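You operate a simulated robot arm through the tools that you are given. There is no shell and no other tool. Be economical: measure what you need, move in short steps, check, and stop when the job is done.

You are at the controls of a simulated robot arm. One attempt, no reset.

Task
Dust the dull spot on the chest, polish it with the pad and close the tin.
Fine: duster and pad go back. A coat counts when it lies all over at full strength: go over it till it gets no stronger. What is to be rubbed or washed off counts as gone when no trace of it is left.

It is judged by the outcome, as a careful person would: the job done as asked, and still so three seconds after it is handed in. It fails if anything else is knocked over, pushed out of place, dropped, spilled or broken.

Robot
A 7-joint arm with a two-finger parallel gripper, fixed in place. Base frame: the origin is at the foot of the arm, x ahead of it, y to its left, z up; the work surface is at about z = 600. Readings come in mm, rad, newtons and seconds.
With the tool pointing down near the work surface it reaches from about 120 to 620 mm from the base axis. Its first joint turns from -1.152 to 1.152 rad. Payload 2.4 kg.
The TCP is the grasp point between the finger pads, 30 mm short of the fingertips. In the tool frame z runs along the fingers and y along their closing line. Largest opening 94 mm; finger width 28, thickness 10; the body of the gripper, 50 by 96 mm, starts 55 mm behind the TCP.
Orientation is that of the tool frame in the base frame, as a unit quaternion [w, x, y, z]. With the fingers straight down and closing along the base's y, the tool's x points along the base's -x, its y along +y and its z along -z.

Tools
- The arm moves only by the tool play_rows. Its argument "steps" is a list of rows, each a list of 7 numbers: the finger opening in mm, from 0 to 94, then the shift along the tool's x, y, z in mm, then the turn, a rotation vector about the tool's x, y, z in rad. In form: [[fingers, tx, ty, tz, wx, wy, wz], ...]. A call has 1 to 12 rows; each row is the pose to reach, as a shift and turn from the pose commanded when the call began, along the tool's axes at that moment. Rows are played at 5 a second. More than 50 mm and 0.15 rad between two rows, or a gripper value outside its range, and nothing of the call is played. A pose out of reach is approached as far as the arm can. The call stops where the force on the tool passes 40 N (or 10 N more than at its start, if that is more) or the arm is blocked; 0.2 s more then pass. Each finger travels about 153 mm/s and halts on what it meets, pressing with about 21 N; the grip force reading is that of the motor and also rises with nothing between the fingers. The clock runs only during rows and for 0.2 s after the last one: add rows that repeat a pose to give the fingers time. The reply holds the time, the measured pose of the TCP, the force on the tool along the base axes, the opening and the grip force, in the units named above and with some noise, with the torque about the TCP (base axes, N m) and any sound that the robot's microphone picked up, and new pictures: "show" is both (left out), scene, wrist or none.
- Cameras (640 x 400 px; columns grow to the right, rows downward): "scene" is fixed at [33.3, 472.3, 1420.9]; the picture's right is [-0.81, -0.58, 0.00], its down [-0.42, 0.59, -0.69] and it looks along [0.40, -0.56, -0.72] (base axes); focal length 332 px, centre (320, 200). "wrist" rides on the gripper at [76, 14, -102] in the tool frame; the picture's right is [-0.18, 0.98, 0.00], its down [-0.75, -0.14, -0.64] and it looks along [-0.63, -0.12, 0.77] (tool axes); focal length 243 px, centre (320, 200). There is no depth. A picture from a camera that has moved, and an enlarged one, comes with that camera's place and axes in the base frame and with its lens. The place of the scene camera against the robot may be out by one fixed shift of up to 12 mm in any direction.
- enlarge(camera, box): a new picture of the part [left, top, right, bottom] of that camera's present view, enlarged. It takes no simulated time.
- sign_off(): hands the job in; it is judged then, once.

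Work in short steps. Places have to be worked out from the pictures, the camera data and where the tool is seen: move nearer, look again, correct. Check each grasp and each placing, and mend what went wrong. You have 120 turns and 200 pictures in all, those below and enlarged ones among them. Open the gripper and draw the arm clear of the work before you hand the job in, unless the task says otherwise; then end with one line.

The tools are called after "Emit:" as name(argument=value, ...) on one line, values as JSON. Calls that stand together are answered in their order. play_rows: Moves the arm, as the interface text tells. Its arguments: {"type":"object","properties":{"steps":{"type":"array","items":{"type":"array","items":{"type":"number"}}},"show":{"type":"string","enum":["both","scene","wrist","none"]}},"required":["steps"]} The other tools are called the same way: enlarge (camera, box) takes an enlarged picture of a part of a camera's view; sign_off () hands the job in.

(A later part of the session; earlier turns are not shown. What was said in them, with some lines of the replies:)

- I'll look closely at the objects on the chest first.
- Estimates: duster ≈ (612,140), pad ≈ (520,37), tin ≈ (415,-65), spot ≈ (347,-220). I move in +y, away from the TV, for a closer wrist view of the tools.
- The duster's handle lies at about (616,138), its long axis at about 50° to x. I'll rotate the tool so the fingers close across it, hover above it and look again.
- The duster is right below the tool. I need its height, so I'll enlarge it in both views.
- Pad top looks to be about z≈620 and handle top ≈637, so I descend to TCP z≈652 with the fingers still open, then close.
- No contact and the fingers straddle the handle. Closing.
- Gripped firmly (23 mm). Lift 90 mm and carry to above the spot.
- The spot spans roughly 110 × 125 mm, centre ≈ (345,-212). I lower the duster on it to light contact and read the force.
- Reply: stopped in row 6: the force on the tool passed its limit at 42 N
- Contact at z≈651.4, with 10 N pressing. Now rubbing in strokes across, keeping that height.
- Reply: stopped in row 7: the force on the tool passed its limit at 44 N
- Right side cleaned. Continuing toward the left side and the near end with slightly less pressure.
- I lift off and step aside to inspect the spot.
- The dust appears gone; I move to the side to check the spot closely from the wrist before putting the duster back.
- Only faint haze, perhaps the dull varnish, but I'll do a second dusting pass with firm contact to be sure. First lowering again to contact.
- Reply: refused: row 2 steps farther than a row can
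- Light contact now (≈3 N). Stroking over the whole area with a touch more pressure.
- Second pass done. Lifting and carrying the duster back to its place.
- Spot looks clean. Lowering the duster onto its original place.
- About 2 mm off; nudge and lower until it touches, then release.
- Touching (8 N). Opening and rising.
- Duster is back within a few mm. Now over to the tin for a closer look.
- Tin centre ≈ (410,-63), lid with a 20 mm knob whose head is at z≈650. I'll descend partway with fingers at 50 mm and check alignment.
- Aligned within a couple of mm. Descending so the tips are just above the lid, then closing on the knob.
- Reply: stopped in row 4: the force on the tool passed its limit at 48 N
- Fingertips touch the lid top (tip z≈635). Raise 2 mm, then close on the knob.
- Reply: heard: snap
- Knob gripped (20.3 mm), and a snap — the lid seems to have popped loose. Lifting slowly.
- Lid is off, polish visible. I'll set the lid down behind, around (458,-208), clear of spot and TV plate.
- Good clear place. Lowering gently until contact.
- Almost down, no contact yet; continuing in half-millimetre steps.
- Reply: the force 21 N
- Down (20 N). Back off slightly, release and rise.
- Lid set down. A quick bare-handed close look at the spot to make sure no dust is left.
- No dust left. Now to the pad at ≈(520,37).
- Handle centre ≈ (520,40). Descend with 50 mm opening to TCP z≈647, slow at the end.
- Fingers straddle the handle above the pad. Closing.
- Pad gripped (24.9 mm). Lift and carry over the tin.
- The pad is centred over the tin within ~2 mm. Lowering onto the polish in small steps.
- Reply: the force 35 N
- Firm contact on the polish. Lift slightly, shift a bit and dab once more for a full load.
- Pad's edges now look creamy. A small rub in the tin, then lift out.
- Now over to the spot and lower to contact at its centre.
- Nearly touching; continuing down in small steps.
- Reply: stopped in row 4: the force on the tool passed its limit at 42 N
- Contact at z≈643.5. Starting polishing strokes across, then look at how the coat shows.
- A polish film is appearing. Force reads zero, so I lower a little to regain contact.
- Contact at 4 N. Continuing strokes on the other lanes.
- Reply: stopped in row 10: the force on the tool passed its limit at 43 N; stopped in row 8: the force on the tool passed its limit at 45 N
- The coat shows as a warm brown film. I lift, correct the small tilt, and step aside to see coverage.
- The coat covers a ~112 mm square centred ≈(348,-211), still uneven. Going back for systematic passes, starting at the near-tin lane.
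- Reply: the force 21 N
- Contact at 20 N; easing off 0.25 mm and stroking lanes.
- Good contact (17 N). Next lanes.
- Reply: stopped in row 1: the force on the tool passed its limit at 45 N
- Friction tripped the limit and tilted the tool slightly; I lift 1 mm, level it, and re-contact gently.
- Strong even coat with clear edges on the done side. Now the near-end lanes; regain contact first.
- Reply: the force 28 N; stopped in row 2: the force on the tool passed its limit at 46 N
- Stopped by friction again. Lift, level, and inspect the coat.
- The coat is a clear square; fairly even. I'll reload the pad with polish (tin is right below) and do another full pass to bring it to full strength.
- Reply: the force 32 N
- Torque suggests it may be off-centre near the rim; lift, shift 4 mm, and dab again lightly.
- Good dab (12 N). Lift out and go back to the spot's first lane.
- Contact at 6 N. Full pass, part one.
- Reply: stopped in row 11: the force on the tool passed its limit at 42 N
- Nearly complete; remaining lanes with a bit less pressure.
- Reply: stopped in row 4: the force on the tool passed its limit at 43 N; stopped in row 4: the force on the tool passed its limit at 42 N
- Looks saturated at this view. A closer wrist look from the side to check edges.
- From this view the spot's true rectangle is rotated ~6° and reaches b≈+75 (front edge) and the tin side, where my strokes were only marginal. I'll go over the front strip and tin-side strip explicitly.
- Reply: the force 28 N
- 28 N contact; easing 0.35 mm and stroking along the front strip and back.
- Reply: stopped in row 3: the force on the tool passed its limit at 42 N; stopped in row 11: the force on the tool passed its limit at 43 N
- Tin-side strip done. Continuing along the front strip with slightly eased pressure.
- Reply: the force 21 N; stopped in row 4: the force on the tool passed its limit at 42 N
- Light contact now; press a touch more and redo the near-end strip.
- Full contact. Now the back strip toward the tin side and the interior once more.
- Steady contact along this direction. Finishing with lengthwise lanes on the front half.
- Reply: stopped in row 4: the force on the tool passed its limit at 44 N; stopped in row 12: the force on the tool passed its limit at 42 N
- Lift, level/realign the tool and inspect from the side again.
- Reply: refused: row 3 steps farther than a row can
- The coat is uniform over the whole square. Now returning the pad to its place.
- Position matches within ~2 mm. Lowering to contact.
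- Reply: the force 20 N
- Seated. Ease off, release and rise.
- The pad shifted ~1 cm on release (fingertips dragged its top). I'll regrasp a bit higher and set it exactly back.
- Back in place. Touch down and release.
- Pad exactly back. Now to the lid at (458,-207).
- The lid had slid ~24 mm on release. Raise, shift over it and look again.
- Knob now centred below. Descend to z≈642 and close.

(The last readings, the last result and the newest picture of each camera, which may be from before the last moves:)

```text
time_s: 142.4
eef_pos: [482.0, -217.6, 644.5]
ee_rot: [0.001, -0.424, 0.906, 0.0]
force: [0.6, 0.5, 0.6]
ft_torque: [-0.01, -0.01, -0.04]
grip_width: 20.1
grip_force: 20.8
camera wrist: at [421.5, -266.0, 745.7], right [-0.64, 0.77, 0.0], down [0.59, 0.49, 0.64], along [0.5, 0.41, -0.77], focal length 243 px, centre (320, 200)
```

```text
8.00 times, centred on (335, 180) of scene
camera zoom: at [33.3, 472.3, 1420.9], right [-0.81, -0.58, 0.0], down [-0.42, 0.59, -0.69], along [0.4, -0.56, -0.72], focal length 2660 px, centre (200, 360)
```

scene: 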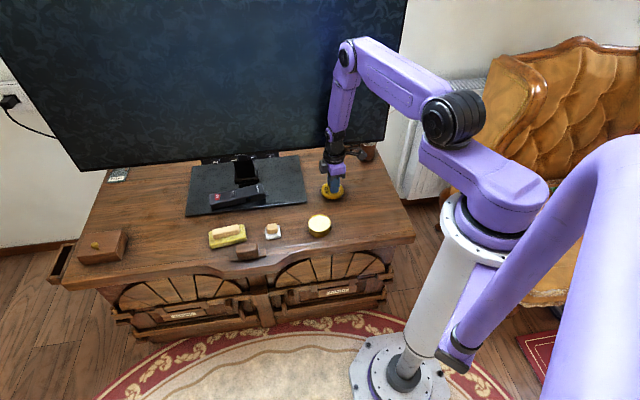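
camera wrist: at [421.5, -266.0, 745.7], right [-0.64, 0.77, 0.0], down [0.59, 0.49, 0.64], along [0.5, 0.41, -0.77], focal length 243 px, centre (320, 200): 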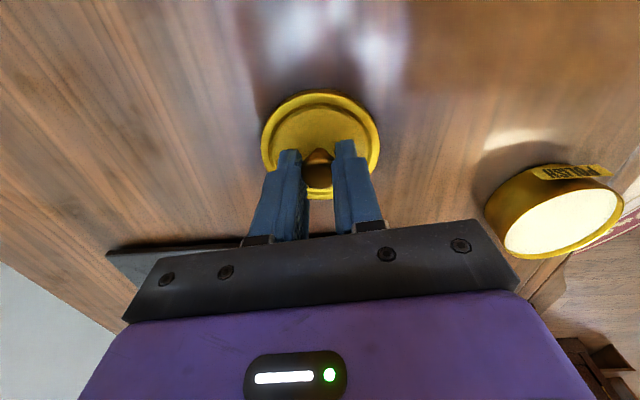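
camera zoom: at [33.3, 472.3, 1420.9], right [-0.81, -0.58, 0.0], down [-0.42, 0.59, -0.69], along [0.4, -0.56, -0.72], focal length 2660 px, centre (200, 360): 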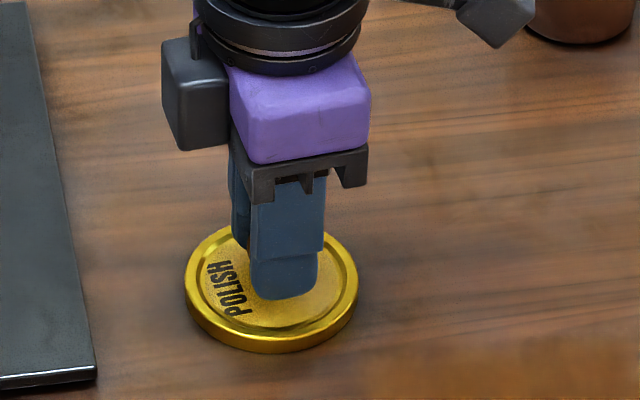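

Knob gripped (20.1 mm). Lift and carry to above the tin.

Emit:
play_rows(steps=[[5, 0, 0, -40, 0, 0, 0], [5, 0, 0, -70, 0, 0, 0], [5, -18, 38, -75, 0, 0, 0], [5, -36, 77, -75, 0, 0, 0], [5, -55, 116, -75, 0, 0, 0], [5, -73, 154.5, -75, 0, 0, 0], [5, -73, 154.5, -45, 0, 0, 0], [5, -73, 154.5, -45, 0, 0, 0]], show="wrist")

Emit:
enlarge(camera="scene", box=[280, 190, 360, 240])

Emit:
enlarge(camera="wrist", box=[220, 40, 420, 170])

```text
time_s: 144.2
eef_pos: [408.7, -62.8, 690.6]
ee_rot: [0.001, -0.424, 0.906, 0.0]
force: [0.5, -0.2, -0.5]
ft_torque: [0.0, 0.01, -0.02]
grip_width: 20.1
grip_force: 21.4
camera wrist: at [348.5, -112.2, 792.0], right [-0.64, 0.77, 0.0], down [0.59, 0.49, 0.64], along [0.5, 0.41, -0.77], focal length 243 px, centre (320, 200)
```

wrist: 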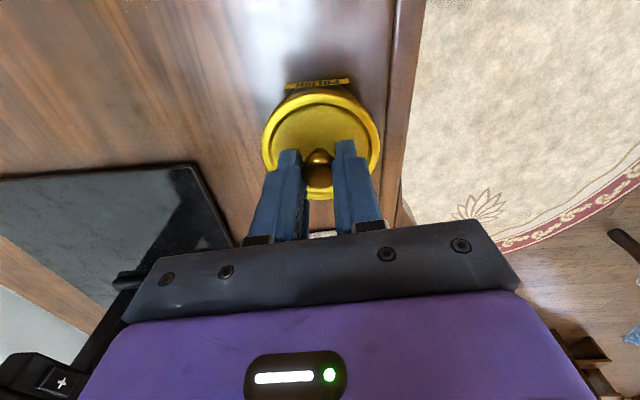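

```text
8.00 times, centred on (320, 215) of scene
camera zoom: at [33.3, 472.3, 1420.9], right [-0.81, -0.58, 0.0], down [-0.42, 0.59, -0.69], along [0.4, -0.56, -0.72], focal length 2660 px, centre (320, 80)
```

zoom: 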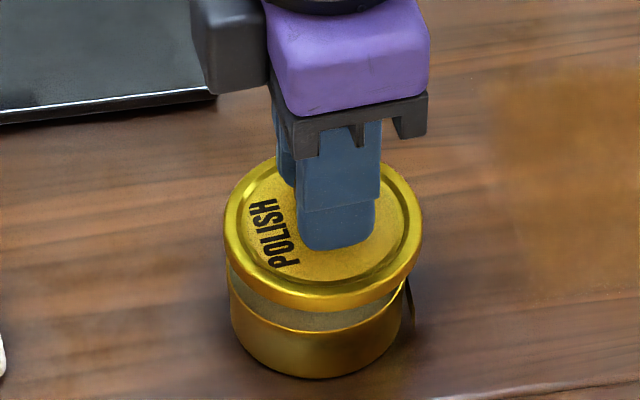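

```text
3.08 times, centred on (320, 105) of wrist
camera zoom: at [348.5, -112.2, 792.0], right [-0.64, 0.77, 0.0], down [0.59, 0.49, 0.64], along [0.5, 0.41, -0.77], focal length 746 px, centre (320, 492)
```

zoom: 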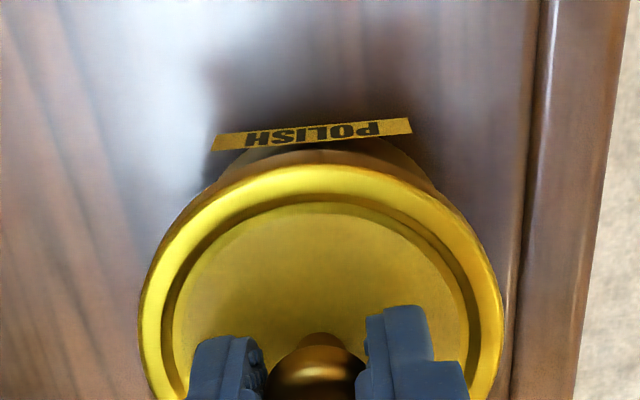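

The lid sits ~3 mm off to the right of the tin; correct and lower to just above the rim.

Emit:
play_rows(steps=[[5, -3, 0, 5, 0, 0, 0], [5, -3, 0, 12, 0, 0, 0], [5, -3, 0, 15, 0, 0, 0], [5, -3, 0, 15, 0, 0, 0]], show="none")

Emit:
enlarge(camera="scene", box=[280, 190, 360, 240])

```text
time_s: 145.2
eef_pos: [411.5, -59.5, 675.5]
ee_rot: [0.0, -0.424, 0.905, 0.0]
force: [-1.4, 0.4, 14.6]
ft_torque: [-0.31, 0.31, -0.02]
grip_width: 20.3
grip_force: 21.0
```

```text
8.00 times, centred on (320, 215) of scene
camera zoom: at [33.1, 472.3, 1420.9], right [-0.81, -0.58, 0.0], down [-0.42, 0.59, -0.69], along [0.4, -0.56, -0.72], focal length 2660 px, centre (320, 80)
```

zoom: 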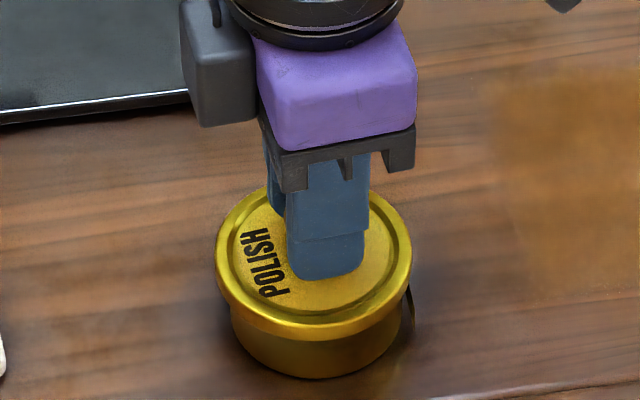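

Contact is on the base-side rim, so the lid is ~1 mm too far the other way. Raise, shift +1.5 mm, lower again.

Emit:
play_rows(steps=[[5, 0, 0, -2, 0, 0, 0], [5, 1.5, 0, -2, 0, 0, 0], [5, 1.5, 0, 0, 0, 0, 0], [5, 1.5, 0, 1, 0, 0, 0], [5, 1.5, 0, 2, 0, 0, 0], [5, 1.5, 0, 3, 0, 0, 0]], show="none")

Emit:
enlarge(camera="scene", box=[280, 190, 360, 240])

```text
time_s: 146.6
eef_pos: [409.9, -62.7, 670.8]
ee_rot: [0.001, -0.425, 0.905, 0.0]
force: [0.5, 1.0, -1.0]
ft_torque: [0.03, -0.01, -0.01]
grip_width: 20.0
grip_force: 21.2
```

```text
8.00 times, centred on (320, 215) of scene
camera zoom: at [33.3, 472.3, 1420.9], right [-0.81, -0.58, 0.0], down [-0.42, 0.59, -0.69], along [0.4, -0.56, -0.72], focal length 2660 px, centre (320, 80)
```

zoom: 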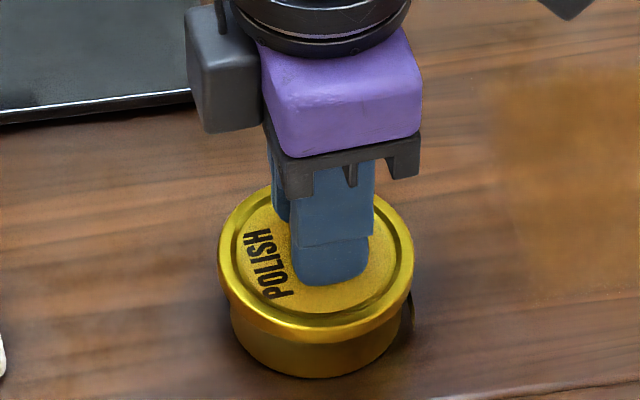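

Now the lid slid over the rim with no force. Continuing down until it seats/snaps.

Emit:
play_rows(steps=[[5, 0, 0, 1, 0, 0, 0], [5, 0, 0, 2, 0, 0, 0], [5, 0, 0, 2.7, 0, 0, 0], [5, 0, 0, 3.4, 0, 0, 0], [5, 0, 0, 4.1, 0, 0, 0], [5, 0, 0, 4.8, 0, 0, 0], [5, 0, 0, 5.5, 0, 0, 0]], show="none")

Emit:
enlarge(camera="scene", box=[280, 190, 360, 240])

```text
time_s: 148.2
eef_pos: [409.5, -61.0, 667.1]
ee_rot: [0.001, -0.425, 0.905, 0.0]
force: [2.6, 4.8, 20.9]
ft_torque: [0.03, 0.0, -0.03]
grip_width: 20.1
grip_force: 20.9
heard: snap
```

```text
8.00 times, centred on (320, 215) of scene
camera zoom: at [33.0, 472.4, 1420.9], right [-0.81, -0.58, 0.0], down [-0.42, 0.59, -0.69], along [0.4, -0.56, -0.72], focal length 2660 px, centre (320, 80)
```

zoom: 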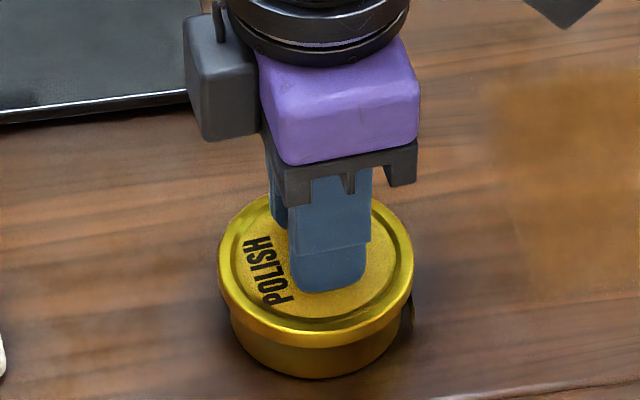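

Snap heard — tin closed. Open in place, then rise straight up.

Emit:
play_rows(steps=[[24, 0, 0, -0.3, 0, 0, 0], [36, 0, 0, -0.3, 0, 0, 0], [50, 0, 0, -0.3, 0, 0, 0], [50, 0, 0, -25, 0, 0, 0], [50, 0, 0, -65, 0, 0, 0], [50, 0, 0, -110, 0, 0, 0], [50, 0, 0, -110, 0, 0, 0]], show="wrist")

Emit:
enlarge(camera="scene", box=[280, 190, 360, 240])

```text
time_s: 149.8
eef_pos: [411.1, -62.9, 776.8]
ee_rot: [0.0, -0.425, 0.905, 0.0]
force: [-0.2, 0.6, -0.3]
ft_torque: [-0.02, 0.05, -0.02]
grip_width: 50.2
grip_force: 0.0
camera wrist: at [350.8, -110.5, 878.3], right [-0.64, 0.77, 0.0], down [0.59, 0.49, 0.64], along [0.49, 0.41, -0.77], focal length 243 px, centre (320, 200)
```

wrist: 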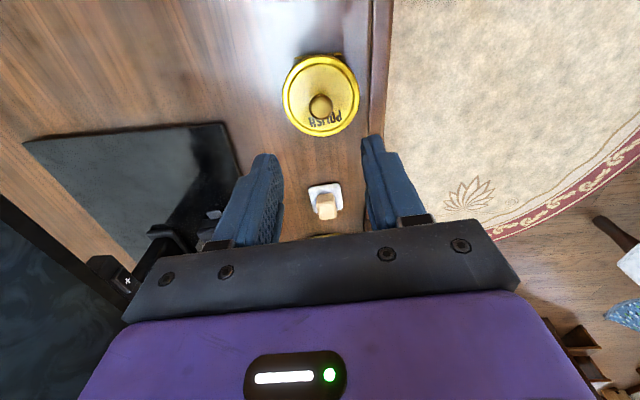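

```text
8.00 times, centred on (320, 215) of scene
camera zoom: at [33.3, 472.3, 1420.9], right [-0.81, -0.58, 0.0], down [-0.42, 0.59, -0.69], along [0.4, -0.56, -0.72], focal length 2660 px, centre (320, 80)
```

zoom: 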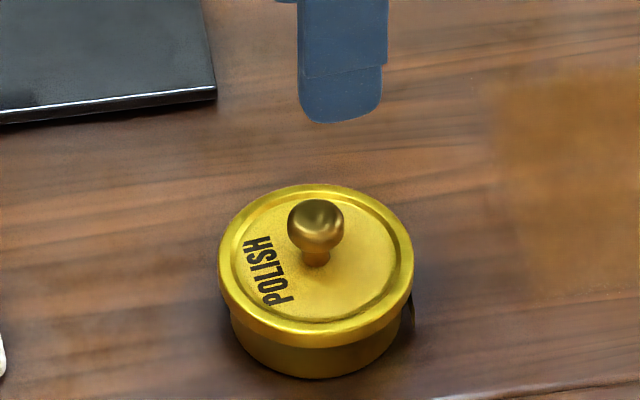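

Tin closed and seated. Last close look at the polished spot with empty hand while drawing clear.

Emit:
play_rows(steps=[[60, 42, -9, -10, 0, 0, 0], [80, 84, -18, -20, 0, 0, 0], [94, 126, -26, -30, 0, 0, 0], [94, 168, -35, -40, 0, 0, 0], [94, 190, -25, -40, 0, 0, 0], [94, 190, -25, -40, 0, 0, 0]], show="none")

Emit:
enlarge(camera="wrist", box=[190, 0, 430, 150])

Emit:
enlarge(camera="scene", box=[180, 130, 440, 290])

```text
time_s: 151.2
eef_pos: [311.0, -224.1, 816.7]
ee_rot: [-0.001, -0.424, 0.906, 0.0]
force: [0.2, -0.8, -0.2]
ft_torque: [0.02, -0.04, 0.0]
grip_width: 93.9
grip_force: 0.1
```

```text
2.67 times, centred on (310, 75) of wrist
camera zoom: at [249.4, -272.5, 917.4], right [-0.64, 0.77, 0.0], down [0.59, 0.49, 0.64], along [0.5, 0.41, -0.77], focal length 647 px, centre (347, 533)
```

zoom: 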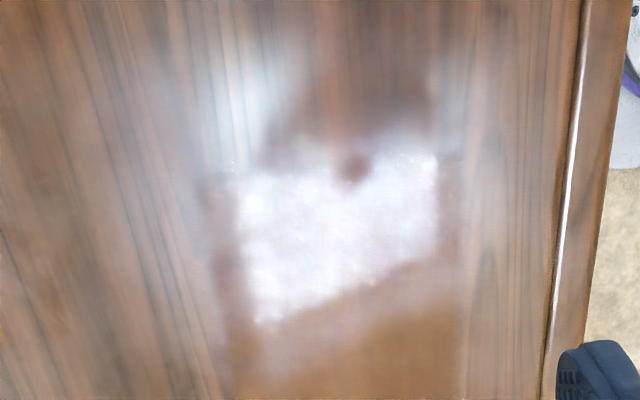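

```text
2.46 times, centred on (310, 210) of scene
camera zoom: at [33.3, 472.3, 1420.9], right [-0.81, -0.58, 0.0], down [-0.42, 0.59, -0.69], along [0.4, -0.56, -0.72], focal length 818 px, centre (345, 175)
```

zoom: 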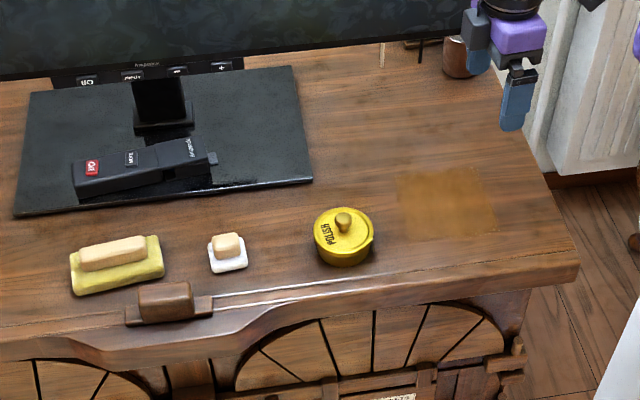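

The glossy coat is even and fills the whole square. The tin is closed, the pad and duster are back, and nothing else has been disturbed. The gripper is open and well clear, so I'm handing in.

Emit:
sign_off()

```text
The job is handed in.
```

I dusted the spot, polished it to an even coat, snapped the tin shut and put both tools back; the pad is where it was and the duster about 7 mm off its original place.
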